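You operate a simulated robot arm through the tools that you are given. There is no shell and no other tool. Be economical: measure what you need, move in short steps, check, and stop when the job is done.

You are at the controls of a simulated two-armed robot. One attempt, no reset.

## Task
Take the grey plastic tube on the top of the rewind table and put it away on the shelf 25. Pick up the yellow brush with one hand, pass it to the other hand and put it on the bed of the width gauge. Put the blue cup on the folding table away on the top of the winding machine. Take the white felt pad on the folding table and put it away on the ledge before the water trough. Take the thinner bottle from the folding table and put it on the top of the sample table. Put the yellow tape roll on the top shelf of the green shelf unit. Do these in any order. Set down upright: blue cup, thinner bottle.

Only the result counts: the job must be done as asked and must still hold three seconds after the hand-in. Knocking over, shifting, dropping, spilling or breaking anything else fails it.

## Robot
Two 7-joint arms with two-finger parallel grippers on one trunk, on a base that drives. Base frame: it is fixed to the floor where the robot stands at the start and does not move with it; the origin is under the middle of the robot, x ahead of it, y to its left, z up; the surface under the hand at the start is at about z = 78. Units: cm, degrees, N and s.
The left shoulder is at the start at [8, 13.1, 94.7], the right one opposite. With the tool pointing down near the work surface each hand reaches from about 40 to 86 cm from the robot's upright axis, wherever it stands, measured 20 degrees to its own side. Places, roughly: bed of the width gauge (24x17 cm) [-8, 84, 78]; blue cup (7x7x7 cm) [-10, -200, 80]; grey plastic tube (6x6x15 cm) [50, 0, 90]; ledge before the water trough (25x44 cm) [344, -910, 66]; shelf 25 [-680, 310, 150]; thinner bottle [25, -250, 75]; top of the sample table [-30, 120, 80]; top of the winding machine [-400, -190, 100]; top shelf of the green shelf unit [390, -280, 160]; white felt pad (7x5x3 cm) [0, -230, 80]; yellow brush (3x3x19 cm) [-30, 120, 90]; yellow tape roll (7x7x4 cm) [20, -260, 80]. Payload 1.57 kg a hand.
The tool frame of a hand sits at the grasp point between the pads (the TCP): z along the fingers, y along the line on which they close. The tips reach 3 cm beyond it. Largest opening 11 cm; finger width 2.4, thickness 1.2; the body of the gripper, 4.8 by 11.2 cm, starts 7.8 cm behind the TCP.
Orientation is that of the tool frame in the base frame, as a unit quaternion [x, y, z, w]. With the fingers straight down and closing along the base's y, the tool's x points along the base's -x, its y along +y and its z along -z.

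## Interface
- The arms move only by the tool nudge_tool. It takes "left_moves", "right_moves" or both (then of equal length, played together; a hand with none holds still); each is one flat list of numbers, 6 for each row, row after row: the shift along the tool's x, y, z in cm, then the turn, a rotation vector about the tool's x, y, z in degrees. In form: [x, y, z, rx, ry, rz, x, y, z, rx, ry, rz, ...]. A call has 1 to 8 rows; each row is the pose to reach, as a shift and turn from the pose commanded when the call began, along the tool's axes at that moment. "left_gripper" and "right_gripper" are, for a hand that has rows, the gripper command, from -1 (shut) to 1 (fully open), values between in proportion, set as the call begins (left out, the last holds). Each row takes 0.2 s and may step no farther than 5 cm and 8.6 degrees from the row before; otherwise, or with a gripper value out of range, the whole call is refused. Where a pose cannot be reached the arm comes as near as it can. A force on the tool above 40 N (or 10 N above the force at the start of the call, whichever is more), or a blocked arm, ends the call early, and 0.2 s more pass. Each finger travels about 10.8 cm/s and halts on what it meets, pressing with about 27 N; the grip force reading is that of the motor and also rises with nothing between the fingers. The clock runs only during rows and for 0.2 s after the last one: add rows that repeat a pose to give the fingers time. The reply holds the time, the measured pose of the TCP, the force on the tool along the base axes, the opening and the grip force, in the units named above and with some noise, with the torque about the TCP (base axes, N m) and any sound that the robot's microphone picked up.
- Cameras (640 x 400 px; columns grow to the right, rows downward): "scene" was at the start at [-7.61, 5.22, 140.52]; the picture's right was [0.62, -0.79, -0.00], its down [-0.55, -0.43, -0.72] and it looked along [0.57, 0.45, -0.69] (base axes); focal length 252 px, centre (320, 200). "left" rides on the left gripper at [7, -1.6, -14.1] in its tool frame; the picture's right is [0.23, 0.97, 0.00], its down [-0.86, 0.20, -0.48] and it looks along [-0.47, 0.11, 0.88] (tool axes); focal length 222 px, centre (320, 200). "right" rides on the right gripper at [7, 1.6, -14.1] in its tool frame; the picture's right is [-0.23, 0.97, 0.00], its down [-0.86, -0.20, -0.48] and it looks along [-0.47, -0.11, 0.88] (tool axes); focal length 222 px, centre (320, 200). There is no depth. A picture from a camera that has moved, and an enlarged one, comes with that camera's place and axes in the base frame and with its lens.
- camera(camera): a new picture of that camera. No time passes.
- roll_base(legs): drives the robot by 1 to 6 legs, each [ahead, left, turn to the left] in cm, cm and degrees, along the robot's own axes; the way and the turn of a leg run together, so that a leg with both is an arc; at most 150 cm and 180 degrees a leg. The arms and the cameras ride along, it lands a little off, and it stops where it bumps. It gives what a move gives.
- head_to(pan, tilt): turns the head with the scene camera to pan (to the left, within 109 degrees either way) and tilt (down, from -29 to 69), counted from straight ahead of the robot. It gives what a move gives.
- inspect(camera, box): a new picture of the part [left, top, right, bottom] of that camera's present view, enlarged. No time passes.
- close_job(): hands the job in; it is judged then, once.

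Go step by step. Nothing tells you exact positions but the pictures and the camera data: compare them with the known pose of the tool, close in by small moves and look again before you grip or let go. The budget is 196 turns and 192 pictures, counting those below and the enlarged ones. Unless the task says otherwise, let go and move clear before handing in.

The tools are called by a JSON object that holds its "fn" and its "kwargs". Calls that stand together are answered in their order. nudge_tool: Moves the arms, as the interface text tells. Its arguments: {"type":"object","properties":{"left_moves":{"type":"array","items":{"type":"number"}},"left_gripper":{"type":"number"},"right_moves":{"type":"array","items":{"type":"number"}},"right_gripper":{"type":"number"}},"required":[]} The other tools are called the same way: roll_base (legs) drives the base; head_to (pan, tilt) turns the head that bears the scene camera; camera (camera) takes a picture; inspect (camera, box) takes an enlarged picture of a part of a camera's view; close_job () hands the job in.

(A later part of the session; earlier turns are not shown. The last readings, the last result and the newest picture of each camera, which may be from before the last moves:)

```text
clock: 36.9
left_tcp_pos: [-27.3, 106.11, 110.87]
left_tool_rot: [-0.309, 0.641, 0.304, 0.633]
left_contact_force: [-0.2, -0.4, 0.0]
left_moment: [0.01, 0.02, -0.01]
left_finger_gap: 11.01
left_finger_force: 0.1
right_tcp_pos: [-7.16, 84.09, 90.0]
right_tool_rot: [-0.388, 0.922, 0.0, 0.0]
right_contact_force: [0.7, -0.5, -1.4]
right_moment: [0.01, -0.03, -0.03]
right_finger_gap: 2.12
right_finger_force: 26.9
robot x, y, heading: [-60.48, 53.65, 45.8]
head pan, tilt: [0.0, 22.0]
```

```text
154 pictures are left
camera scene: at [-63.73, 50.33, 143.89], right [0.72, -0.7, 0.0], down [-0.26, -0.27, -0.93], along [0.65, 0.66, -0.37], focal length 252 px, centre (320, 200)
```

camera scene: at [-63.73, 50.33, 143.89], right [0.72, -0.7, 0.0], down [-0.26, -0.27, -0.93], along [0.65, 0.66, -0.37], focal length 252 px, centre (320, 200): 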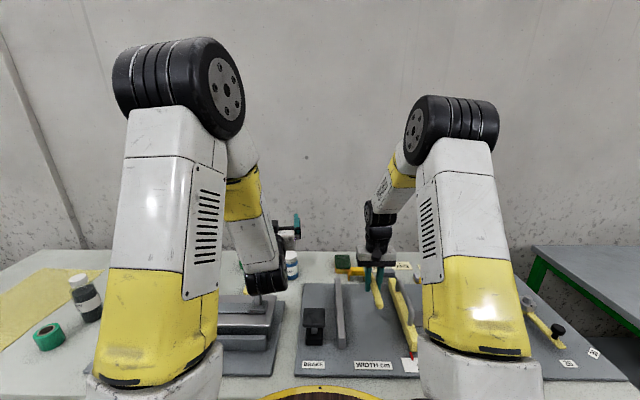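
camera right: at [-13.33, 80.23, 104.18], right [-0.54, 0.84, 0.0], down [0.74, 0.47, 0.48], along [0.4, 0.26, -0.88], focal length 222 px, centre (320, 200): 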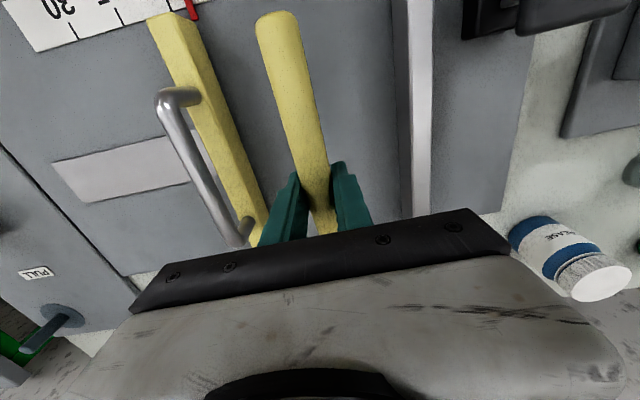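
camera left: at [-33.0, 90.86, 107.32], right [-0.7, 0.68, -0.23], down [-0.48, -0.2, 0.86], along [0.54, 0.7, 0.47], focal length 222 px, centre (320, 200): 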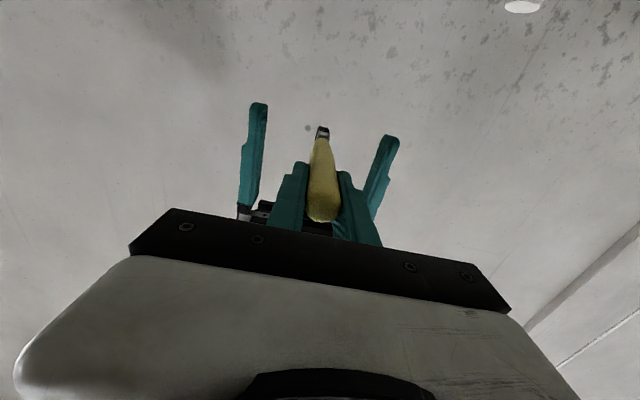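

It is centred between bar and arm, 8.5 cm to either side. I lower close to the bed.

{"fn": "nudge_tool", "kwargs": {"right_moves": [0, 0, 4, 0, 0, 0, 0, 0, 7, 0, 0, 0, 0, 0, 7.8, 0, 0, 0]}}

{"fn": "head_to", "kwargs": {"pan": -14, "tilt": 45}}

{"fn": "inspect", "kwargs": {"camera": "scene", "box": [220, 80, 420, 205]}}

{"fn": "camera", "kwargs": {"camera": "right"}}

```text
clock: 37.7
left_tcp_pos: [-27.25, 106.11, 110.87]
left_tool_rot: [-0.31, 0.642, 0.304, 0.632]
left_contact_force: [0.0, 0.1, 0.1]
left_moment: [-0.02, 0.01, -0.02]
left_finger_gap: 10.99
left_finger_force: 0.0
right_tcp_pos: [-7.28, 84.05, 82.5]
right_tool_rot: [-0.388, 0.921, 0.0, 0.001]
right_contact_force: [0.5, -0.3, -0.4]
right_moment: [0.02, -0.01, -0.02]
right_finger_gap: 2.13
right_finger_force: 27.3
robot x, y, heading: [-60.12, 53.81, 45.6]
head pan, tilt: [0.0, 22.0]
```

```text
clock: 38.6
left_tcp_pos: [-27.29, 106.08, 110.77]
left_tool_rot: [-0.309, 0.641, 0.304, 0.633]
left_contact_force: [-0.8, 0.0, -0.2]
left_moment: [0.0, 0.01, -0.03]
left_finger_gap: 11.01
left_finger_force: 0.2
right_tcp_pos: [-7.24, 84.0, 82.56]
right_tool_rot: [-0.389, 0.921, 0.0, 0.0]
right_contact_force: [0.1, -0.8, 0.0]
right_moment: [-0.01, 0.01, 0.01]
right_finger_gap: 2.08
right_finger_force: 27.2
robot x, y, heading: [-60.17, 53.25, 45.8]
head pan, tilt: [-14.0, 45.0]
```

```text
3.20 times, centred on (320, 142) of scene
camera zoom: at [-63.27, 47.99, 140.36], right [0.53, -0.85, 0.0], down [-0.6, -0.37, -0.71], along [0.6, 0.37, -0.71], focal length 806 px, centre (320, 384)
```

zoom: 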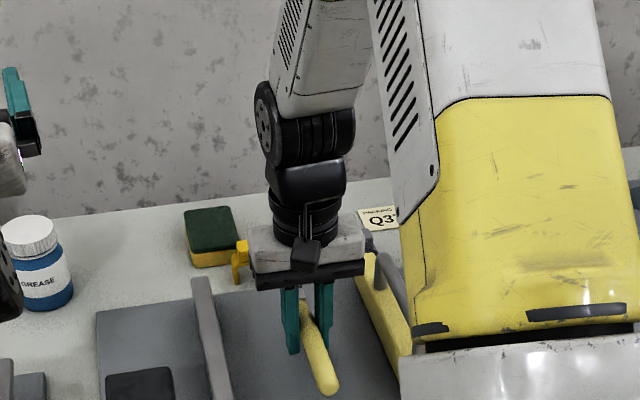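

```text
152 pictures are left
camera right: at [-13.27, 80.26, 96.56], right [-0.54, 0.84, 0.0], down [0.74, 0.47, 0.48], along [0.4, 0.26, -0.88], focal length 222 px, centre (320, 200)
```

right: 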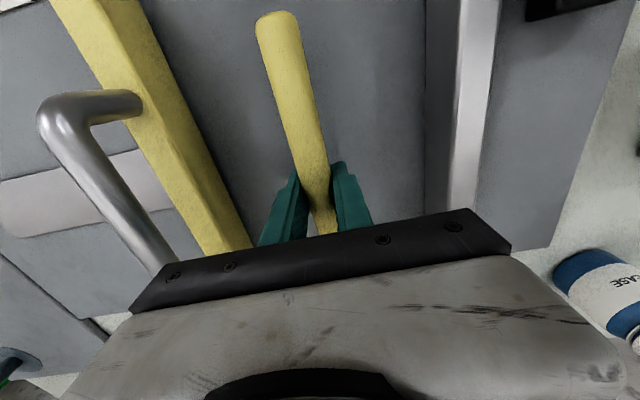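

Still above the bed; I lower in small steps until contact.

{"fn": "nudge_tool", "kwargs": {"right_moves": [0, 0, 0.5, 0, 0, 0, 0, 0, 1.0, 0, 0, 0, 0, 0, 1.4, 0, 0, 0, 0, 0, 1.7, 0, 0, 0]}}

```text
clock: 39.6
left_tcp_pos: [-27.38, 106.06, 110.77]
left_tool_rot: [-0.31, 0.641, 0.305, 0.632]
left_contact_force: [0.8, -0.4, -0.8]
left_moment: [0.03, 0.01, -0.03]
left_finger_gap: 10.99
left_finger_force: 0.1
right_tcp_pos: [-7.12, 84.04, 80.8]
right_tool_rot: [-0.389, 0.921, 0.0, 0.0]
right_contact_force: [0.2, 0.9, -0.8]
right_moment: [-0.03, 0.02, -0.01]
right_finger_gap: 2.09
right_finger_force: 27.4
robot x, y, heading: [-60.13, 53.56, 45.6]
head pan, tilt: [-14.0, 45.0]
```

{"fn": "nudge_tool", "kwargs": {"right_moves": [0, 0, 0.4, 0, 0, 0, 0, 0, 0.7, 0, 0, 0, 0, 0, 1.0, 0, 0, 0, 0, 0, 1.3, 0, 0, 0]}}

{"fn": "camera", "kwargs": {"camera": "right"}}

```text
clock: 40.3
left_tcp_pos: [-27.28, 105.95, 110.85]
left_tool_rot: [-0.309, 0.641, 0.305, 0.633]
left_contact_force: [0.7, -0.4, 0.1]
left_moment: [0.0, 0.01, -0.04]
left_finger_gap: 11.03
left_finger_force: 0.0
right_tcp_pos: [-7.19, 84.15, 80.41]
right_tool_rot: [-0.388, 0.922, 0.0, 0.001]
right_contact_force: [-5.7, -5.1, 16.3]
right_moment: [-0.3, 0.26, -0.01]
right_finger_gap: 2.11
right_finger_force: 27.0
robot x, y, heading: [-60.62, 53.24, 45.8]
head pan, tilt: [-14.0, 45.0]
stopped in row 3 (right hand): the force on the tool passed its limit at 48 N (the readings are from after the stop); the commanded pose is now the measured one
```

```text
151 pictures are left
camera right: at [-13.2, 80.26, 94.48], right [-0.54, 0.84, 0.0], down [0.74, 0.47, 0.48], along [0.4, 0.26, -0.88], focal length 222 px, centre (320, 200)
```

right: 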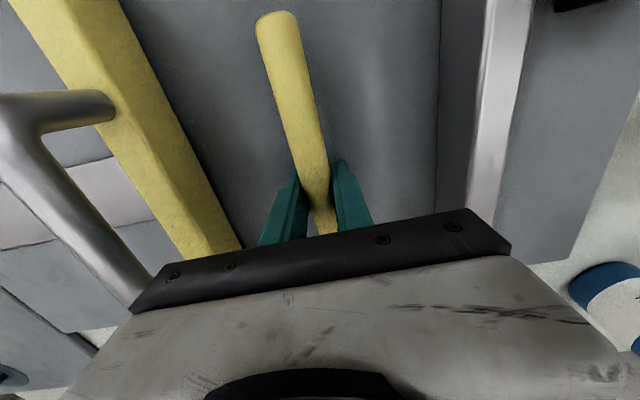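

The fingertips touch the bed. I ease off a hair and release partway so the brush settles, then rise.

{"fn": "nudge_tool", "kwargs": {"right_moves": [0, 0, -0.1, 0, 0, 0, 0, 0, -0.1, 0, 0, 0, 0, 0, -0.1, 0, 0, 0, 0, 0, -0.1, 0, 0, 0], "right_gripper": -0.2}}

{"fn": "camera", "kwargs": {"camera": "right"}}

```text
clock: 41.3
left_tcp_pos: [-27.25, 106.0, 110.74]
left_tool_rot: [-0.309, 0.641, 0.305, 0.633]
left_contact_force: [-0.2, 0.1, -0.2]
left_moment: [-0.02, 0.02, 0.0]
left_finger_gap: 11.0
left_finger_force: 0.2
right_tcp_pos: [-7.05, 84.19, 80.31]
right_tool_rot: [-0.389, 0.921, 0.001, 0.001]
right_contact_force: [0.0, -0.2, 0.5]
right_moment: [-0.01, 0.02, -0.04]
right_finger_gap: 4.38
right_finger_force: 0.0
robot x, y, heading: [-60.16, 53.4, 45.8]
head pan, tilt: [-14.0, 45.0]
```

```text
150 pictures are left
camera right: at [-13.16, 80.28, 94.49], right [-0.54, 0.84, 0.0], down [0.74, 0.47, 0.48], along [0.4, 0.26, -0.88], focal length 222 px, centre (320, 200)
```

right: 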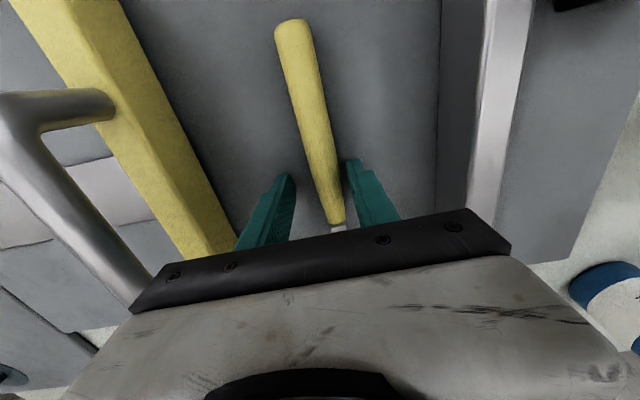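

The brush lies on the bed. I raise the right hand clear.

{"fn": "nudge_tool", "kwargs": {"right_moves": [0, 0, -3, 0, 0, 0, 0, 0, -7, 0, 0, 0, 0, 0, -11, 0, 0, 0, 0, 0, -15, 0, 0, 0, 0, 0, -19, 0, 0, 0, 0, 0, -23, 0, 0, 0, 0, 0, -27, 0, 0, 0]}}

{"fn": "camera", "kwargs": {"camera": "right"}}

```text
clock: 42.9
left_tcp_pos: [-27.31, 106.11, 110.82]
left_tool_rot: [-0.309, 0.641, 0.305, 0.633]
left_contact_force: [0.0, 0.0, 0.3]
left_moment: [-0.01, 0.0, -0.02]
left_finger_gap: 11.0
left_finger_force: 0.1
right_tcp_pos: [-7.19, 84.16, 107.44]
right_tool_rot: [-0.388, 0.922, 0.0, 0.001]
right_contact_force: [-0.9, 0.3, 0.0]
right_moment: [0.03, 0.04, -0.01]
right_finger_gap: 4.39
right_finger_force: 0.0
robot x, y, heading: [-60.35, 53.77, 45.7]
head pan, tilt: [-14.0, 45.0]
```

```text
149 pictures are left
camera right: at [-13.25, 80.22, 121.53], right [-0.54, 0.84, 0.0], down [0.74, 0.47, 0.48], along [0.4, 0.26, -0.88], focal length 222 px, centre (320, 200)
```

right: 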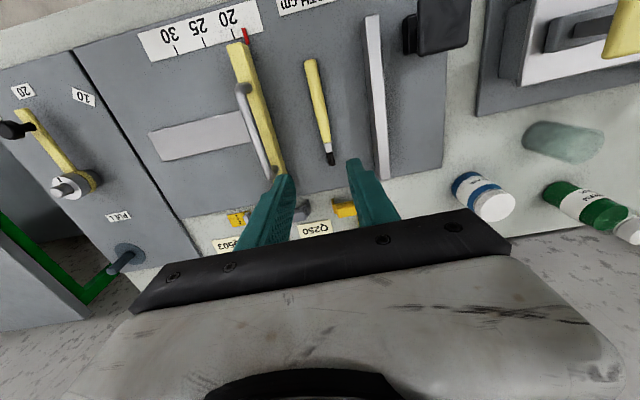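

The brush lies well on the bed. Now I bring the left hand back to the tool-down pose, turning it as I came.

{"fn": "nudge_tool", "kwargs": {"left_moves": [-0.3, 2, 0.6, 0, 8.5, 0, -0.6, 4, 1.2, 0, 17, 0, -0.9, 6, 1.8, 0, 25.5, 0, -1.2, 8, 2, 0, 34, 0, -1.2, 10, 2, 0, 42.5, 0, -1.2, 12, 1, 0, 51, 0, -1.2, 14, 0, 0, 59.5, 0, -1.2, 16, -1, 0, 68, 0]}}

{"fn": "head_to", "kwargs": {"pan": 0, "tilt": 30}}

{"fn": "camera", "kwargs": {"camera": "scene"}}

```text
clock: 44.7
left_tcp_pos: [-40.57, 115.35, 112.01]
left_tool_rot: [-0.426, 0.886, 0.08, 0.165]
left_contact_force: [-0.4, -1.2, 0.3]
left_moment: [0.02, 0.02, -0.01]
left_finger_gap: 10.99
left_finger_force: 0.1
left hand out of reach, approached as far as the arm can: row 5, 6
right_tcp_pos: [-7.17, 84.05, 107.4]
right_tool_rot: [-0.388, 0.922, 0.0, 0.002]
right_contact_force: [-0.1, -0.2, 0.3]
right_moment: [-0.01, -0.03, -0.02]
right_finger_gap: 4.39
right_finger_force: 0.1
robot x, y, heading: [-59.97, 53.47, 45.7]
head pan, tilt: [-14.0, 45.0]
```

```text
clock: 45.4
left_tcp_pos: [-40.53, 115.25, 112.0]
left_tool_rot: [-0.427, 0.885, 0.081, 0.167]
left_contact_force: [0.1, 0.2, -0.9]
left_moment: [0.01, 0.01, 0.0]
left_finger_gap: 10.99
left_finger_force: 0.2
right_tcp_pos: [-7.15, 84.04, 107.45]
right_tool_rot: [-0.387, 0.922, 0.0, 0.001]
right_contact_force: [-0.7, -0.8, -0.4]
right_moment: [0.01, 0.02, -0.01]
right_finger_gap: 4.42
right_finger_force: 0.0
robot x, y, heading: [-60.65, 53.92, 45.8]
head pan, tilt: [0.0, 30.0]
```

```text
148 pictures are left
camera scene: at [-63.88, 50.17, 142.6], right [0.72, -0.7, 0.0], down [-0.35, -0.36, -0.87], along [0.6, 0.62, -0.5], focal length 252 px, centre (320, 200)
```

scene: 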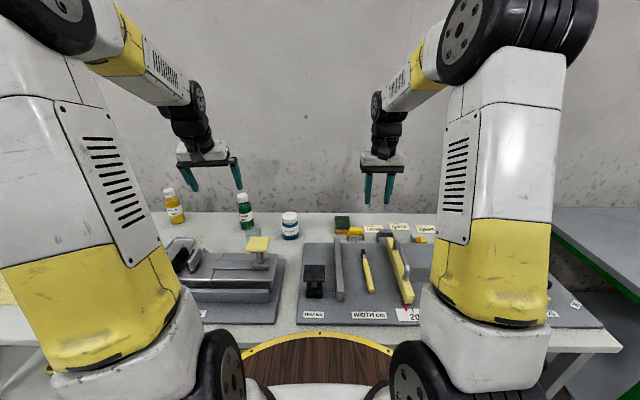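

I straighten the left hand and draw both hands back for driving.

{"fn": "nudge_tool", "kwargs": {"left_moves": [2, 1, 0, 0, 7, 1.9, 4, 2, 0, 0, 14, 3.8, 6, 3, 0, 0, 21, 5.7, 9, 5, 0, 0, 21, 5.7, 12, 7, 0, 0, 21, 5.7], "right_moves": [3, 0, 0, 0, 0, 0, 6, 0, 0, 0, 0, 0, 9, 0, 0, 0, 0, 0, 12, 0, 0, 0, 0, 0, 12, 0, 0, 0, 0, 0], "right_gripper": 1}}

{"fn": "head_to", "kwargs": {"pan": 100, "tilt": 10}}

{"fn": "camera", "kwargs": {"camera": "scene"}}

{"fn": "head_to", "kwargs": {"pan": -100, "tilt": 20}}

{"fn": "camera", "kwargs": {"camera": "scene"}}

```text
clock: 46.6
left_tcp_pos: [-52.94, 110.96, 107.62]
left_tool_rot: [-0.389, 0.921, 0.009, -0.002]
left_contact_force: [0.3, 0.0, 0.3]
left_moment: [-0.02, 0.05, 0.01]
left_finger_gap: 11.0
left_finger_force: 0.0
right_tcp_pos: [-15.47, 75.56, 107.4]
right_tool_rot: [-0.388, 0.922, 0.0, 0.0]
right_contact_force: [-0.1, 0.9, -0.1]
right_moment: [-0.02, 0.0, -0.01]
right_finger_gap: 10.99
right_finger_force: 0.1
robot x, y, heading: [-60.84, 53.41, 45.5]
head pan, tilt: [0.0, 30.0]
```

```text
clock: 48.4
left_tcp_pos: [-52.97, 110.83, 107.49]
left_tool_rot: [-0.39, 0.921, 0.009, -0.002]
left_contact_force: [-0.5, 0.5, 1.1]
left_moment: [-0.01, 0.03, -0.01]
left_finger_gap: 11.0
left_finger_force: 0.2
right_tcp_pos: [-15.45, 75.45, 107.38]
right_tool_rot: [-0.388, 0.922, 0.001, 0.001]
right_contact_force: [0.0, 0.8, 0.0]
right_moment: [0.03, -0.01, 0.02]
right_finger_gap: 11.01
right_finger_force: 0.0
robot x, y, heading: [-60.44, 53.38, 45.5]
head pan, tilt: [100.0, 10.0]
```

```text
147 pictures are left
camera scene: at [-77.88, 48.94, 145.85], right [0.56, 0.83, 0.0], down [0.14, -0.1, -0.98], along [-0.81, 0.56, -0.17], focal length 252 px, centre (320, 200)
```

scene: 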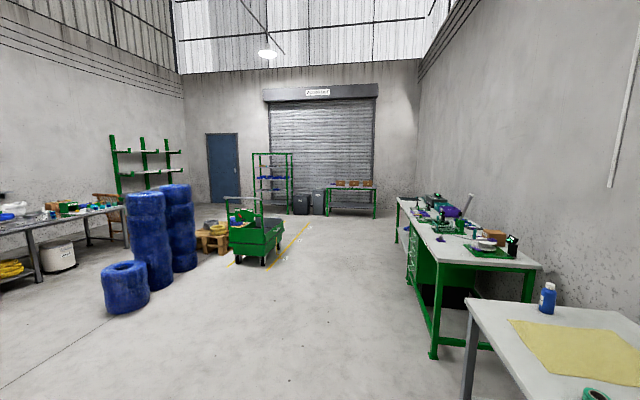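

```text
clock: 51.3
left_tcp_pos: [-52.92, 110.83, 107.58]
left_tool_rot: [-0.39, 0.921, 0.009, -0.002]
left_contact_force: [1.1, -0.2, -0.4]
left_moment: [0.03, 0.0, 0.0]
left_finger_gap: 11.0
left_finger_force: 0.0
right_tcp_pos: [-15.44, 75.39, 107.48]
right_tool_rot: [-0.389, 0.921, 0.0, 0.001]
right_contact_force: [0.0, 0.4, -0.1]
right_moment: [-0.03, -0.01, 0.0]
right_finger_gap: 10.99
right_finger_force: 0.0
robot x, y, heading: [-60.36, 53.62, 45.8]
head pan, tilt: [-100.0, 20.0]
```

```text
146 pictures are left
camera scene: at [-64.76, 36.14, 144.22], right [-0.81, -0.58, 0.0], down [-0.2, 0.28, -0.94], along [0.55, -0.76, -0.34], focal length 252 px, centre (320, 200)
```

scene: 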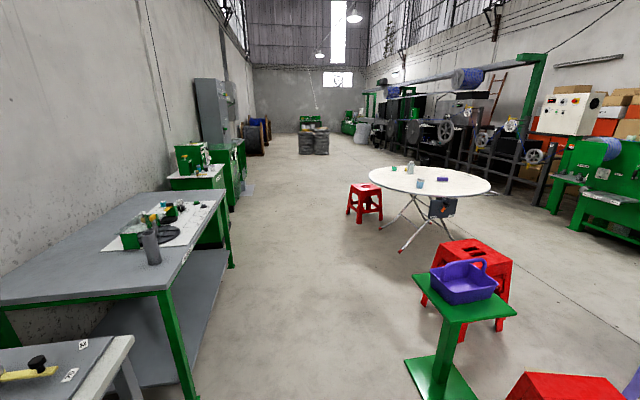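

I zoom in on the rack to the left-rear, where shelf 25 should be, after turning the head back.

{"fn": "inspect", "kwargs": {"camera": "scene", "box": [140, 60, 300, 160]}}

{"fn": "head_to", "kwargs": {"pan": 100, "tilt": 10}}

{"fn": "inspect", "kwargs": {"camera": "scene", "box": [220, 135, 340, 210]}}

```text
4.00 times, centred on (220, 110) of scene
camera zoom: at [-64.76, 36.14, 144.22], right [-0.81, -0.58, 0.0], down [-0.2, 0.28, -0.94], along [0.55, -0.76, -0.34], focal length 1007 px, centre (720, 560)
```

zoom: 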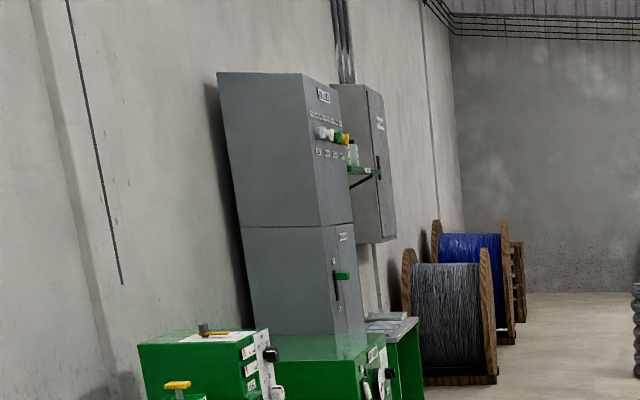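

```text
clock: 54.2
left_tcp_pos: [-52.92, 110.86, 107.7]
left_tool_rot: [-0.39, 0.921, 0.008, -0.002]
left_contact_force: [-0.1, -0.1, 1.6]
left_moment: [0.03, -0.01, 0.01]
left_finger_gap: 10.99
left_finger_force: 0.0
right_tcp_pos: [-15.42, 75.61, 107.4]
right_tool_rot: [-0.389, 0.921, -0.001, 0.001]
right_contact_force: [-0.2, -0.7, 0.5]
right_moment: [-0.01, 0.0, 0.03]
right_finger_gap: 10.99
right_finger_force: 0.0
robot x, y, heading: [-59.84, 53.38, 45.6]
head pan, tilt: [100.0, 10.0]
```

```text
5.33 times, centred on (280, 172) of scene
camera zoom: at [-77.88, 48.94, 145.85], right [0.56, 0.83, 0.0], down [0.14, -0.1, -0.98], along [-0.81, 0.56, -0.17], focal length 1343 px, centre (533, 347)
```

zoom: 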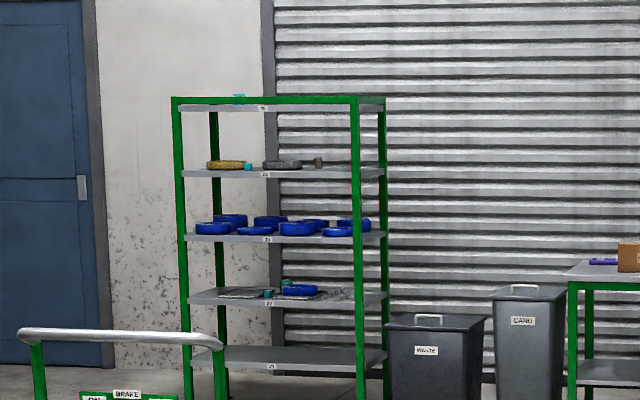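

The rack's top board (label 25, near z 150) is nearly empty and open above, so the tube should go there upright, gripped with a level hand. I drive to the rewind table for the tube, facing the wall, with the right hand's side to it.

{"fn": "roll_base", "kwargs": {"legs": [[-23, 0, 0], [0, -103, 0]]}}

{"fn": "head_to", "kwargs": {"pan": -10, "tilt": 38}}

{"fn": "camera", "kwargs": {"camera": "scene"}}

{"fn": "camera", "kwargs": {"camera": "right"}}

```text
clock: 60.9
left_tcp_pos: [3.93, 22.91, 107.58]
left_tool_rot: [-0.392, 0.92, 0.008, -0.002]
left_contact_force: [-0.1, -0.1, -0.5]
left_moment: [0.0, -0.03, 0.01]
left_finger_gap: 11.01
left_finger_force: 0.0
right_tcp_pos: [41.58, -12.37, 107.36]
right_tool_rot: [-0.391, 0.921, 0.0, 0.001]
right_contact_force: [-0.6, -0.5, 0.3]
right_moment: [0.01, 0.02, 0.02]
right_finger_gap: 11.02
right_finger_force: 0.1
robot x, y, heading: [-2.85, -34.11, 46.0]
head pan, tilt: [100.0, 10.0]
```

```text
clock: 62.8
left_tcp_pos: [3.96, 23.04, 107.63]
left_tool_rot: [-0.392, 0.92, 0.009, -0.001]
left_contact_force: [-0.3, -0.4, 0.3]
left_moment: [0.02, 0.0, 0.0]
left_finger_gap: 10.98
left_finger_force: 0.1
right_tcp_pos: [41.58, -12.38, 107.46]
right_tool_rot: [-0.391, 0.921, 0.0, 0.001]
right_contact_force: [0.3, 0.7, 0.5]
right_moment: [0.05, 0.02, -0.02]
right_finger_gap: 10.99
right_finger_force: 0.0
robot x, y, heading: [-2.78, -34.37, 45.8]
head pan, tilt: [-10.0, 38.0]
```

```text
143 pictures are left
camera scene: at [-6.11, -39.17, 141.38], right [0.59, -0.81, 0.0], down [-0.5, -0.36, -0.79], along [0.64, 0.46, -0.62], focal length 252 px, centre (320, 200)
```

scene: 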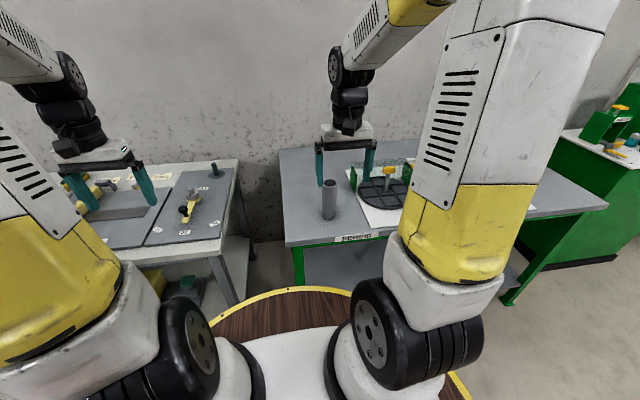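

```text
142 pictures are left
camera right: at [35.49, -16.19, 121.48], right [-0.54, 0.84, 0.0], down [0.74, 0.47, 0.48], along [0.4, 0.26, -0.88], focal length 222 px, centre (320, 200)
```

right: 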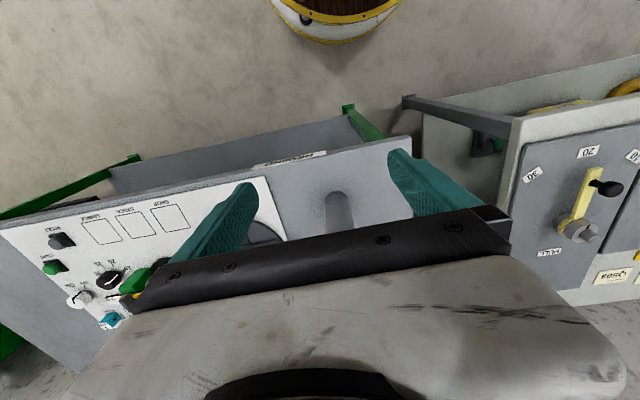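

The tube stands at about (53.2, -1), z 78–93. A level hand cannot fold closer than about 60 cm ahead, so I back off 14 cm and pitch the right hand level.

{"fn": "roll_base", "kwargs": {"legs": [[-14, 0, 0]]}}

{"fn": "nudge_tool", "kwargs": {"right_moves": [-2, 0, 0, 0, -8.5, 0, -4, 0, 0, 0, -17, 0, -6, 0, 0, 0, -25.5, 0, -8, 0, 0, 0, -34, 0, -10, 0, 0, 0, -42.5, 0, -12, 0, 0, 0, -51, 0, -14, 0, 0, 0, -59.5, 0, -16, 0, 0, 0, -68, 0]}}

{"fn": "nudge_tool", "kwargs": {"right_moves": [0, 0, 0, 0, -7.5, 0, 0, 0, 0, 0, -15, 0, 0, 0, 0, 0, -22, 0]}}

{"fn": "camera", "kwargs": {"camera": "scene"}}

{"fn": "camera", "kwargs": {"camera": "right"}}

```text
clock: 64.1
left_tcp_pos: [-5.91, 12.72, 107.69]
left_tool_rot: [-0.391, 0.92, 0.009, -0.002]
left_contact_force: [-0.2, 0.7, -0.5]
left_moment: [-0.01, 0.01, 0.0]
left_finger_gap: 10.97
left_finger_force: 0.0
right_tcp_pos: [31.73, -22.49, 107.49]
right_tool_rot: [-0.389, 0.921, 0.001, 0.001]
right_contact_force: [-0.1, -0.2, -0.3]
right_moment: [0.02, 0.04, 0.01]
right_finger_gap: 11.01
right_finger_force: 0.0
robot x, y, heading: [-13.04, -44.4, 45.5]
head pan, tilt: [-10.0, 38.0]
```

```text
clock: 65.9
left_tcp_pos: [-5.85, 12.68, 107.68]
left_tool_rot: [-0.391, 0.921, 0.008, -0.001]
left_contact_force: [-0.3, 0.4, 0.1]
left_moment: [-0.01, -0.09, 0.02]
left_finger_gap: 11.01
left_finger_force: 0.0
right_tcp_pos: [42.74, -10.95, 107.38]
right_tool_rot: [-0.322, 0.763, 0.218, 0.516]
right_contact_force: [4.6, -5.1, -1.0]
right_moment: [0.27, 0.14, 0.66]
right_finger_gap: 11.02
right_finger_force: 0.1
right hand out of reach, approached as far as the arm can: row 5, 6
robot x, y, heading: [-13.27, -44.42, 45.7]
head pan, tilt: [-10.0, 38.0]
```

```text
clock: 66.7
left_tcp_pos: [-5.76, 12.74, 107.64]
left_tool_rot: [-0.39, 0.921, 0.009, -0.001]
left_contact_force: [0.9, 0.1, -0.2]
left_moment: [0.02, 0.01, -0.01]
left_finger_gap: 11.02
left_finger_force: 0.0
right_tcp_pos: [42.92, -11.04, 107.5]
right_tool_rot: [-0.308, 0.728, 0.239, 0.565]
right_contact_force: [-0.1, -0.1, -0.8]
right_moment: [0.02, -0.03, 0.01]
right_finger_gap: 11.02
right_finger_force: 0.1
right hand out of reach, approached as far as the arm can: row 2, 3
robot x, y, heading: [-13.38, -44.69, 46.0]
head pan, tilt: [-10.0, 38.0]
```

```text
141 pictures are left
camera scene: at [-15.98, -49.34, 141.37], right [0.58, -0.81, 0.0], down [-0.5, -0.36, -0.79], along [0.64, 0.46, -0.62], focal length 252 px, centre (320, 200)
```

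scene: 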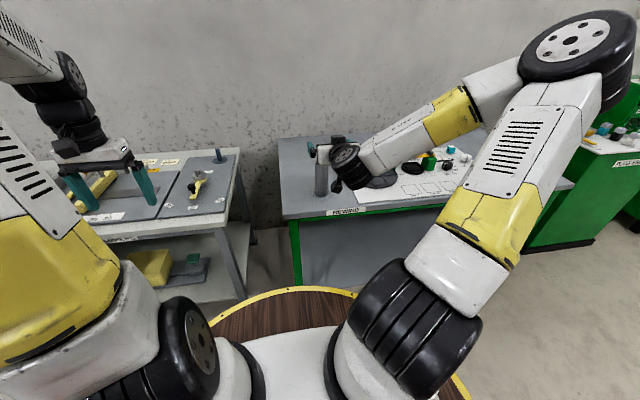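

```text
140 pictures are left
camera right: at [30.95, -20.95, 104.16], right [-0.66, 0.72, 0.22], down [-0.03, -0.32, 0.95], along [0.75, 0.62, 0.23], focal length 222 px, centre (320, 200)
```

right: 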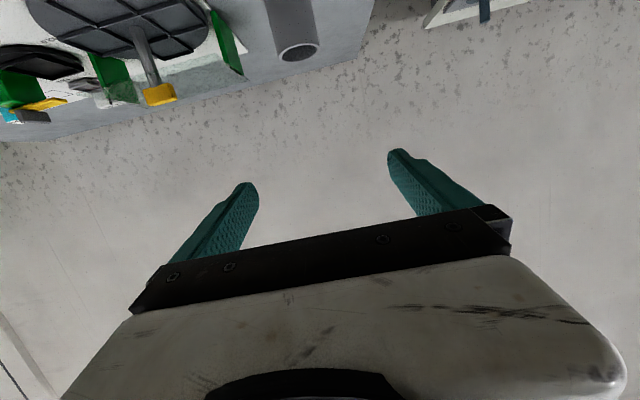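

The right hand is pitched to about 76°, good enough since the grip closes sideways. I lower it to tube height in front of the tube.

{"fn": "nudge_tool", "kwargs": {"right_moves": [4.4, 0, 1.1, 0, 0, 0, 8.8, 0, 2.2, 0, 0, 0, 13.2, 0, 3.3, 0, 0, 0, 17.6, 0, 4.4, 0, 0, 0]}}

{"fn": "camera", "kwargs": {"camera": "right"}}

{"fn": "camera", "kwargs": {"camera": "scene"}}

```text
clock: 67.7
left_tcp_pos: [-5.8, 12.76, 107.68]
left_tool_rot: [-0.391, 0.921, 0.009, -0.001]
left_contact_force: [0.4, 0.5, 0.2]
left_moment: [-0.02, -0.01, -0.02]
left_finger_gap: 11.0
left_finger_force: 0.1
right_tcp_pos: [47.89, -14.74, 95.73]
right_tool_rot: [-0.325, 0.734, 0.246, 0.543]
right_contact_force: [1.1, -0.4, 0.7]
right_moment: [0.02, 0.02, -0.02]
right_finger_gap: 10.99
right_finger_force: 0.0
right hand out of reach, approached as far as the arm can: row 1, 2, 3, 4
robot x, y, heading: [-13.12, -44.57, 46.0]
head pan, tilt: [-10.0, 38.0]
```

```text
139 pictures are left
camera right: at [36.2, -25.2, 93.24], right [-0.68, 0.7, 0.23], down [0.02, -0.3, 0.96], along [0.73, 0.65, 0.19], focal length 222 px, centre (320, 200)
```

right: 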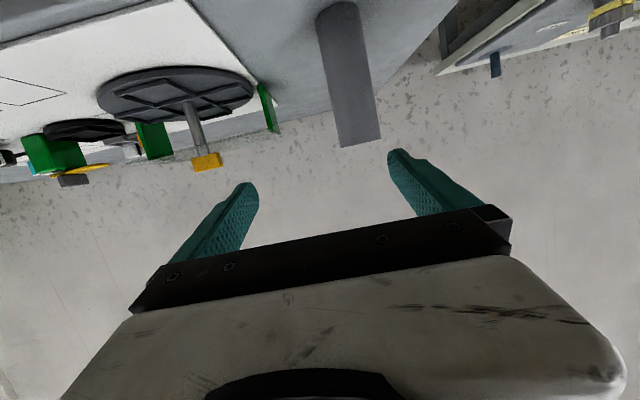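

```text
138 pictures are left
camera scene: at [-16.01, -49.29, 141.38], right [0.59, -0.81, 0.0], down [-0.5, -0.36, -0.79], along [0.64, 0.46, -0.62], focal length 252 px, centre (320, 200)
```

scene: 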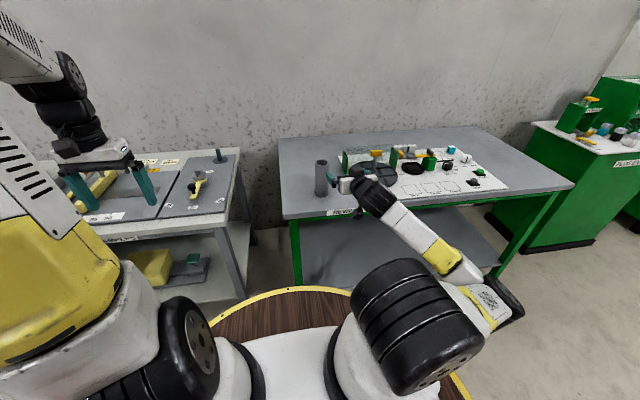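

The arm drifted to the right since that close pose is at its limit. I go a little farther forward, back onto the tube line, and down.

{"fn": "nudge_tool", "kwargs": {"right_moves": [0, 2, 2, 0, 0, 0, 1, 4, 4, 0, 0, 0, 2.5, 6, 5, 0, 0, 0, 4, 6, 5.6, 0, 0, 0]}}

{"fn": "camera", "kwargs": {"camera": "right"}}

{"fn": "inspect", "kwargs": {"camera": "scene", "box": [260, 120, 420, 220]}}

```text
clock: 68.7
left_tcp_pos: [-5.78, 12.83, 107.49]
left_tool_rot: [-0.39, 0.921, 0.009, -0.002]
left_contact_force: [-0.2, -0.6, 0.0]
left_moment: [0.02, -0.01, 0.01]
left_finger_gap: 10.99
left_finger_force: 0.1
right_tcp_pos: [49.17, -9.49, 94.07]
right_tool_rot: [-0.337, 0.74, 0.253, 0.524]
right_contact_force: [0.0, 0.2, 0.2]
right_moment: [0.03, 0.02, 0.0]
right_finger_gap: 11.01
right_finger_force: 0.1
right hand out of reach, approached as far as the arm can: row 1, 2, 3, 4
robot x, y, heading: [-13.07, -44.73, 45.8]
head pan, tilt: [-10.0, 38.0]
```

```text
137 pictures are left
camera right: at [37.91, -20.36, 92.01], right [-0.7, 0.68, 0.24], down [0.05, -0.28, 0.96], along [0.72, 0.68, 0.16], focal length 222 px, centre (320, 200)
```

right: 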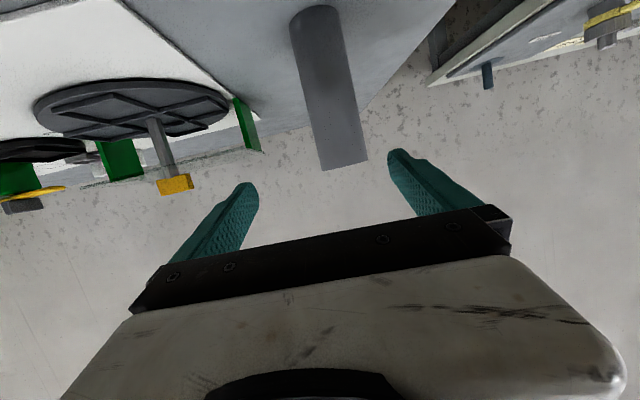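

```text
4.00 times, centred on (340, 170) of scene
camera zoom: at [-16.0, -49.32, 141.37], right [0.59, -0.81, 0.0], down [-0.5, -0.36, -0.79], along [0.64, 0.46, -0.62], focal length 1007 px, centre (240, 320)
```

zoom: 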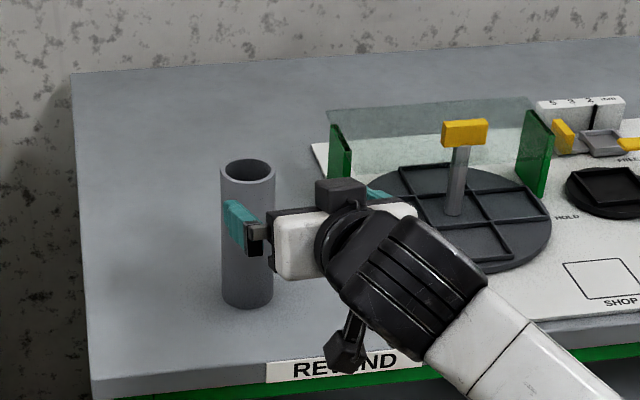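

The tube is 8.9 cm ahead of the hand and 2.4 cm to its left. I centre on it first, lowering slightly.

{"fn": "nudge_tool", "kwargs": {"right_moves": [0.5, 1.2, 0.5, 0, 0, 0, 1, 2.4, 1, 0, 0, 0, 2, 2.4, 2.5, 0, 0, 0]}}

{"fn": "camera", "kwargs": {"camera": "right"}}

```text
clock: 69.5
left_tcp_pos: [-5.77, 12.9, 107.62]
left_tool_rot: [-0.39, 0.921, 0.009, -0.001]
left_contact_force: [0.3, 0.2, -0.2]
left_moment: [0.03, -0.03, -0.01]
left_finger_gap: 11.01
left_finger_force: 0.2
right_tcp_pos: [50.91, -8.21, 94.15]
right_tool_rot: [-0.334, 0.738, 0.253, 0.528]
right_contact_force: [0.6, -0.2, -0.2]
right_moment: [0.02, -0.01, 0.0]
right_finger_gap: 10.98
right_finger_force: 0.0
right hand out of reach, approached as far as the arm can: row 1, 2, 3
robot x, y, heading: [-13.16, -44.71, 46.1]
head pan, tilt: [-10.0, 38.0]
```

```text
135 pictures are left
camera right: at [39.66, -19.01, 92.0], right [-0.69, 0.68, 0.24], down [0.05, -0.28, 0.96], along [0.72, 0.67, 0.16], focal length 222 px, centre (320, 200)
```

right: 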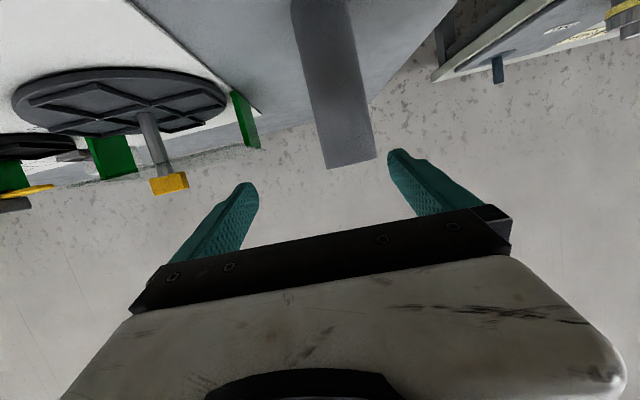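

This fold is at the arm's limit. I back the robot another 14 cm so the level hand can work with the arm more extended.

{"fn": "roll_base", "kwargs": {"legs": [[-14, 0, 0]]}}

{"fn": "nudge_tool", "kwargs": {"right_moves": [0, 0, 3, 0, -3, 0, 0, 0, 6, 0, -6, 0, 0, 0, 9, 0, -9, 0, 2, 0, 9, 0, -12, -1, 3, 0, 10, 0, -14, -2, 5, 0, 11, 0, -16, -3]}}

{"fn": "camera", "kwargs": {"camera": "right"}}

{"fn": "camera", "kwargs": {"camera": "scene"}}

```text
clock: 70.8
left_tcp_pos: [-15.56, 2.8, 107.59]
left_tool_rot: [-0.392, 0.92, 0.008, -0.002]
left_contact_force: [0.9, 0.7, 0.2]
left_moment: [0.02, -0.03, -0.01]
left_finger_gap: 10.99
left_finger_force: 0.1
right_tcp_pos: [41.15, -18.12, 94.25]
right_tool_rot: [-0.336, 0.738, 0.254, 0.527]
right_contact_force: [-0.1, 0.7, -0.4]
right_moment: [-0.02, 0.0, -0.01]
right_finger_gap: 11.0
right_finger_force: 0.0
robot x, y, heading: [-23.04, -54.95, 46.0]
head pan, tilt: [-10.0, 38.0]
```

```text
clock: 72.2
left_tcp_pos: [-15.6, 2.64, 107.6]
left_tool_rot: [-0.392, 0.92, 0.009, -0.001]
left_contact_force: [-0.2, 0.0, 0.1]
left_moment: [-0.01, -0.03, 0.01]
left_finger_gap: 11.03
left_finger_force: 0.1
right_tcp_pos: [53.57, -14.25, 92.34]
right_tool_rot: [-0.346, 0.657, 0.299, 0.599]
right_contact_force: [-1.1, -0.1, -0.4]
right_moment: [0.02, 0.01, -0.05]
right_finger_gap: 11.0
right_finger_force: 0.0
right hand out of reach, approached as far as the arm can: row 1, 2, 3, 4, 5, 6
robot x, y, heading: [-23.16, -54.43, 46.1]
head pan, tilt: [-10.0, 38.0]
```

```text
134 pictures are left
camera right: at [43.75, -25.49, 86.81], right [-0.78, 0.59, 0.21], down [-0.08, -0.42, 0.9], along [0.62, 0.69, 0.37], focal length 222 px, centre (320, 200)
```

right: 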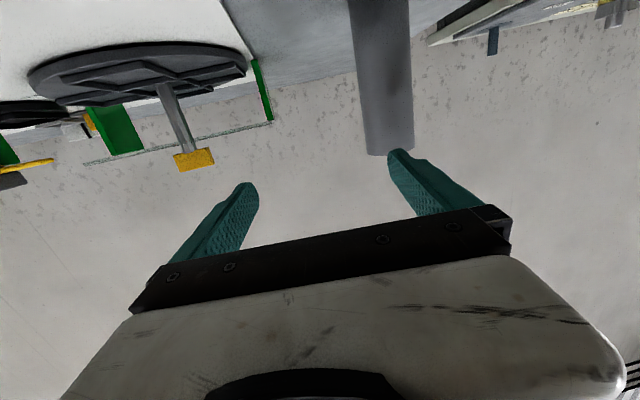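

```text
133 pictures are left
camera scene: at [-25.75, -59.4, 141.37], right [0.59, -0.81, 0.0], down [-0.5, -0.36, -0.79], along [0.64, 0.46, -0.62], focal length 252 px, centre (320, 200)
```

scene: 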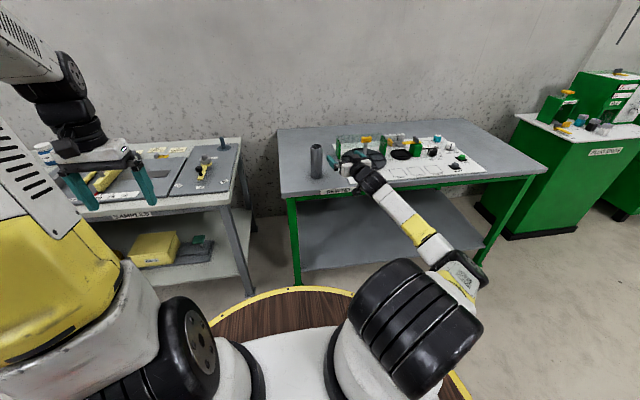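

The arm has folded with its elbow out to the side, which limits it. I undo the pitch while rising, to get back to the natural elbow-up posture, and will redo it with the arm extended.

{"fn": "nudge_tool", "kwargs": {"right_moves": [-2.5, 0, -0.5, 0, 8.5, 0, -5, 0, -1, 0, 17, 0, -7.5, 0, -1.5, 0, 25.5, 0, -10, 0, -2, 0, 34, 0, -12, 0, -2.5, 0, 42.5, 0, -14, 0, -3, 0, 51, 0, -15, 0, -3.5, 0, 59.5, 0, -16, 0, -4, 0, 68, 0]}}

{"fn": "nudge_tool", "kwargs": {"right_moves": [0, 0, 0, 0, 8, 2, 0, 0, 0, 0, 16, 5, 2, 0, 0, 0, 16, 8, 4, 0, 0, 0, 16, 9]}}

{"fn": "camera", "kwargs": {"camera": "scene"}}

```text
clock: 74.0
left_tcp_pos: [-15.61, 2.8, 107.65]
left_tool_rot: [-0.391, 0.92, 0.008, -0.001]
left_contact_force: [-0.2, -0.2, 0.4]
left_moment: [0.01, 0.01, -0.01]
left_finger_gap: 10.98
left_finger_force: 0.1
right_tcp_pos: [52.07, -16.25, 108.75]
right_tool_rot: [-0.454, 0.88, 0.055, 0.128]
right_contact_force: [0.1, 0.1, 0.0]
right_moment: [0.04, 0.04, -0.04]
right_finger_gap: 11.02
right_finger_force: 0.1
robot x, y, heading: [-22.8, -54.68, 45.9]
head pan, tilt: [-10.0, 38.0]
```

```text
clock: 75.0
left_tcp_pos: [-15.61, 2.87, 107.59]
left_tool_rot: [-0.391, 0.92, 0.009, -0.003]
left_contact_force: [-0.2, -0.1, -0.9]
left_moment: [-0.04, 0.04, -0.05]
left_finger_gap: 10.98
left_finger_force: 0.1
right_tcp_pos: [49.68, -19.1, 107.41]
right_tool_rot: [-0.387, 0.922, 0.001, -0.002]
right_contact_force: [0.6, 1.4, -1.0]
right_moment: [-0.05, 0.02, 0.01]
right_finger_gap: 11.0
right_finger_force: 0.0
right hand out of reach, approached as far as the arm can: row 2
robot x, y, heading: [-23.23, -54.18, 45.9]
head pan, tilt: [-10.0, 38.0]
```

```text
132 pictures are left
camera scene: at [-25.73, -59.34, 141.38], right [0.59, -0.81, 0.0], down [-0.5, -0.36, -0.79], along [0.64, 0.46, -0.62], focal length 252 px, centre (320, 200)
```

scene: 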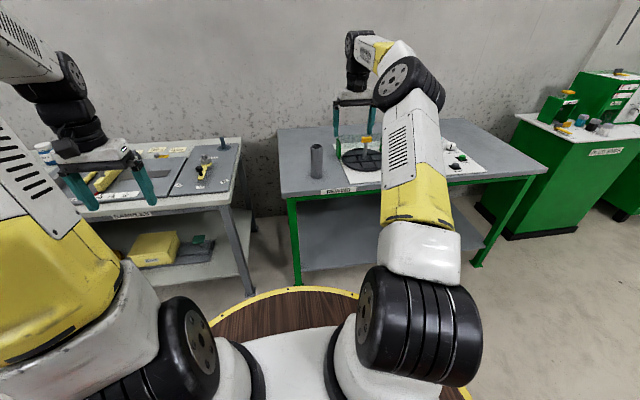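

Elbow-up again, arm well extended. Now I pitch the hand level here and shift onto the tube's line.

{"fn": "nudge_tool", "kwargs": {"right_moves": [0, 1.2, 0, 0, -8.5, 0, 0, 2.4, 0, 0, -17, 0, 0, 3.6, 0, 0, -25.5, 0, 0, 4.8, 0, 0, -34, 0, 0, 6, 0, 0, -42.5, 0, 0, 7.2, 0, 0, -51, 0, 0, 8.4, 0, 0, -59.5, 0, 0, 9.6, 0, 0, -68, 0]}}

{"fn": "camera", "kwargs": {"camera": "scene"}}

```text
clock: 76.8
left_tcp_pos: [-15.66, 2.85, 107.53]
left_tool_rot: [-0.391, 0.92, 0.009, -0.001]
left_contact_force: [0.2, -0.7, -0.4]
left_moment: [0.02, 0.0, 0.01]
left_finger_gap: 10.99
left_finger_force: 0.1
right_tcp_pos: [42.92, -12.68, 107.69]
right_tool_rot: [-0.319, 0.764, 0.217, 0.517]
right_contact_force: [-0.1, 0.6, -0.1]
right_moment: [0.02, 0.02, 0.03]
right_finger_gap: 10.98
right_finger_force: 0.1
robot x, y, heading: [-22.52, -54.65, 46.1]
head pan, tilt: [-10.0, 38.0]
```

```text
131 pictures are left
camera scene: at [-25.74, -59.42, 141.37], right [0.59, -0.81, 0.0], down [-0.5, -0.36, -0.79], along [0.64, 0.46, -0.62], focal length 252 px, centre (320, 200)
```

scene: 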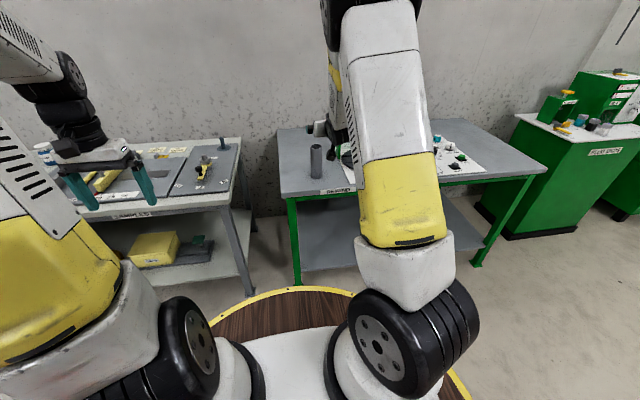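

No limits hit. I lower to tube height with the pitch increased to about 82°.

{"fn": "nudge_tool", "kwargs": {"right_moves": [3.6, 0, 1.5, 0, -3, 0, 7.2, 0, 2.9, 0, -6, 0, 10.8, 0, 4.4, 0, -9, 0, 14.4, 0, 5.8, 0, -12, 0, 18.1, 0, 7.3, 0, -14, 0]}}

{"fn": "camera", "kwargs": {"camera": "right"}}

{"fn": "camera", "kwargs": {"camera": "scene"}}

```text
clock: 78.0
left_tcp_pos: [-15.65, 2.8, 107.59]
left_tool_rot: [-0.392, 0.92, 0.009, -0.002]
left_contact_force: [-0.1, 0.1, 0.4]
left_moment: [-0.03, -0.02, 0.0]
left_finger_gap: 11.01
left_finger_force: 0.0
right_tcp_pos: [43.1, -12.51, 88.19]
right_tool_rot: [-0.291, 0.696, 0.254, 0.605]
right_contact_force: [-0.4, -0.1, -0.4]
right_moment: [0.01, -0.02, -0.03]
right_finger_gap: 10.99
right_finger_force: 0.1
robot x, y, heading: [-22.85, -54.36, 45.7]
head pan, tilt: [-10.0, 38.0]
```

```text
130 pictures are left
camera right: at [31.33, -22.01, 83.13], right [-0.67, 0.71, 0.23], down [-0.11, -0.39, 0.91], along [0.73, 0.59, 0.34], focal length 222 px, centre (320, 200)
```

right: 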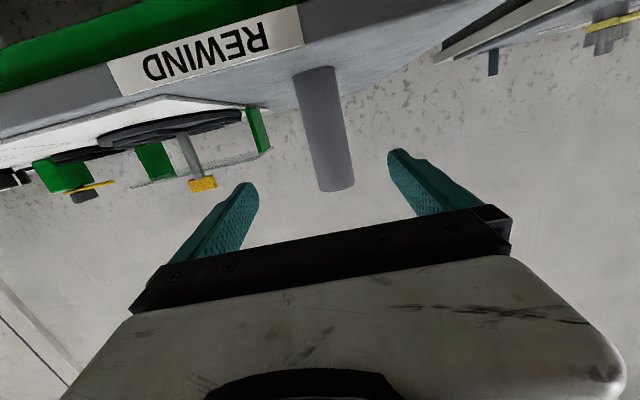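

```text
129 pictures are left
camera scene: at [-25.77, -59.41, 141.37], right [0.59, -0.81, 0.0], down [-0.5, -0.36, -0.79], along [0.64, 0.46, -0.62], focal length 252 px, centre (320, 200)
```

scene: 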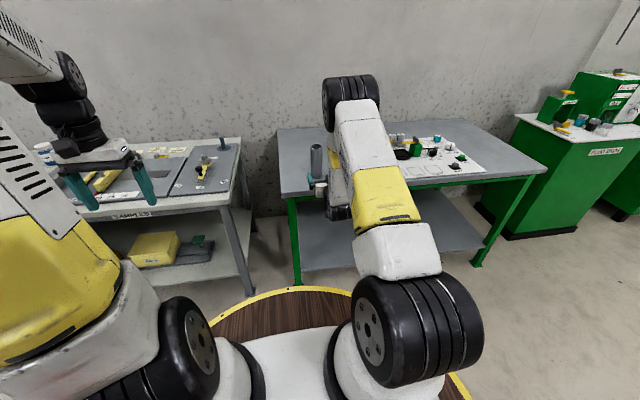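

Well aligned: the tube is 15 cm ahead and 0.8 cm left. I advance with the fingers open on either side of it.

{"fn": "nudge_tool", "kwargs": {"right_moves": [0.8, 0.8, 3, 0, 0, 0, 0.5, 0.8, 7, 0, 0, 0, 0.2, 0.8, 11, 0, 0, 0, 0, 0.8, 15, 0, 0, 0]}}

{"fn": "camera", "kwargs": {"camera": "right"}}

{"fn": "inspect", "kwargs": {"camera": "scene", "box": [260, 110, 420, 210]}}

```text
clock: 79.0
left_tcp_pos: [-15.68, 2.79, 107.62]
left_tool_rot: [-0.391, 0.92, 0.009, -0.002]
left_contact_force: [-0.1, 0.2, 0.3]
left_moment: [0.0, 0.01, -0.01]
left_finger_gap: 11.01
left_finger_force: 0.0
right_tcp_pos: [52.86, -1.31, 86.02]
right_tool_rot: [-0.291, 0.697, 0.253, 0.605]
right_contact_force: [0.4, -0.6, 0.3]
right_moment: [-0.01, -0.02, 0.02]
right_finger_gap: 11.0
right_finger_force: 0.0
robot x, y, heading: [-22.75, -54.59, 45.9]
head pan, tilt: [-10.0, 38.0]
```

```text
128 pictures are left
camera right: at [41.08, -10.76, 81.06], right [-0.67, 0.71, 0.23], down [-0.11, -0.39, 0.91], along [0.73, 0.59, 0.34], focal length 222 px, centre (320, 200)
```

right: 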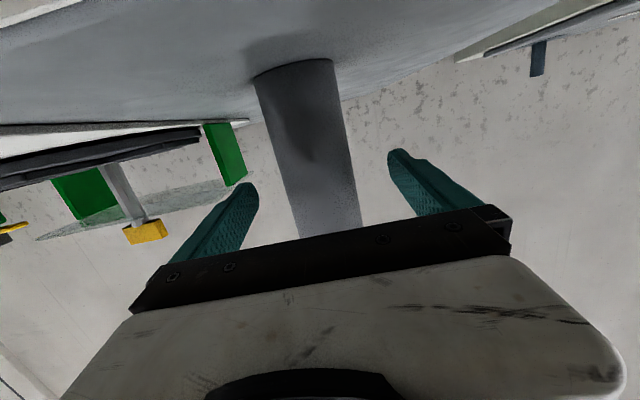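

```text
4.00 times, centred on (340, 160) of scene
camera zoom: at [-25.76, -59.41, 141.37], right [0.59, -0.81, 0.0], down [-0.5, -0.36, -0.79], along [0.64, 0.46, -0.62], focal length 1007 px, centre (240, 360)
```

zoom: 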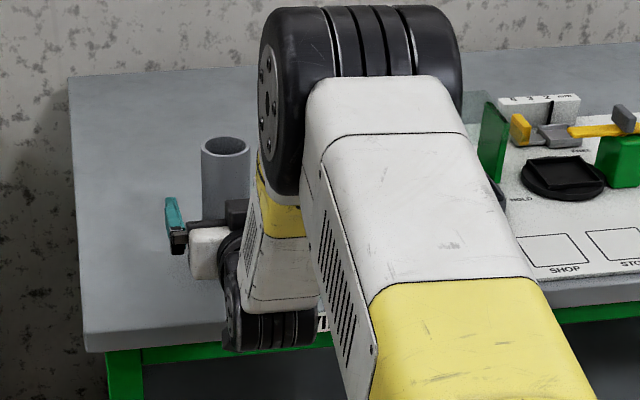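

The tube is between the fingers at the grasp point. I close.

{"fn": "nudge_tool", "kwargs": {"right_moves": [0, 0, 0, 0, 0, 0, 0, 0, 0, 0, 0, 0, 0, 0, 0, 0, 0, 0, 0, 0, 0, 0, 0, 0], "right_gripper": -1}}

{"fn": "camera", "kwargs": {"camera": "right"}}

```text
clock: 80.0
left_tcp_pos: [-15.69, 2.81, 107.58]
left_tool_rot: [-0.392, 0.92, 0.009, -0.002]
left_contact_force: [-0.3, -0.2, 0.0]
left_moment: [0.02, 0.02, -0.01]
left_finger_gap: 10.96
left_finger_force: 0.0
right_tcp_pos: [52.69, -1.11, 86.08]
right_tool_rot: [-0.291, 0.696, 0.254, 0.605]
right_contact_force: [0.4, -0.2, 0.2]
right_moment: [0.04, -0.01, 0.01]
right_finger_gap: 5.04
right_finger_force: 27.1
robot x, y, heading: [-22.92, -54.81, 45.9]
head pan, tilt: [-10.0, 38.0]
```

```text
126 pictures are left
camera right: at [41.07, -10.75, 81.09], right [-0.67, 0.7, 0.23], down [-0.11, -0.39, 0.91], along [0.73, 0.59, 0.34], focal length 222 px, centre (320, 200)
```

right: 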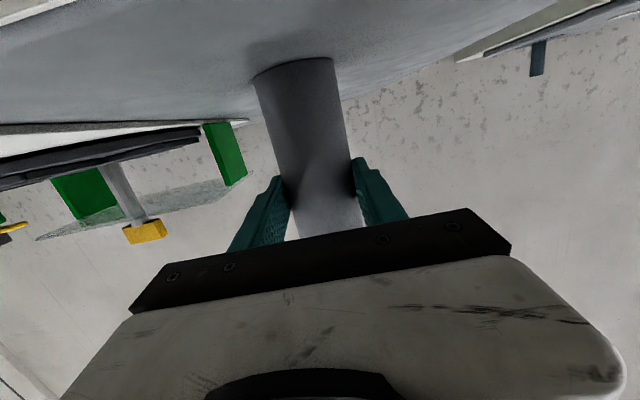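

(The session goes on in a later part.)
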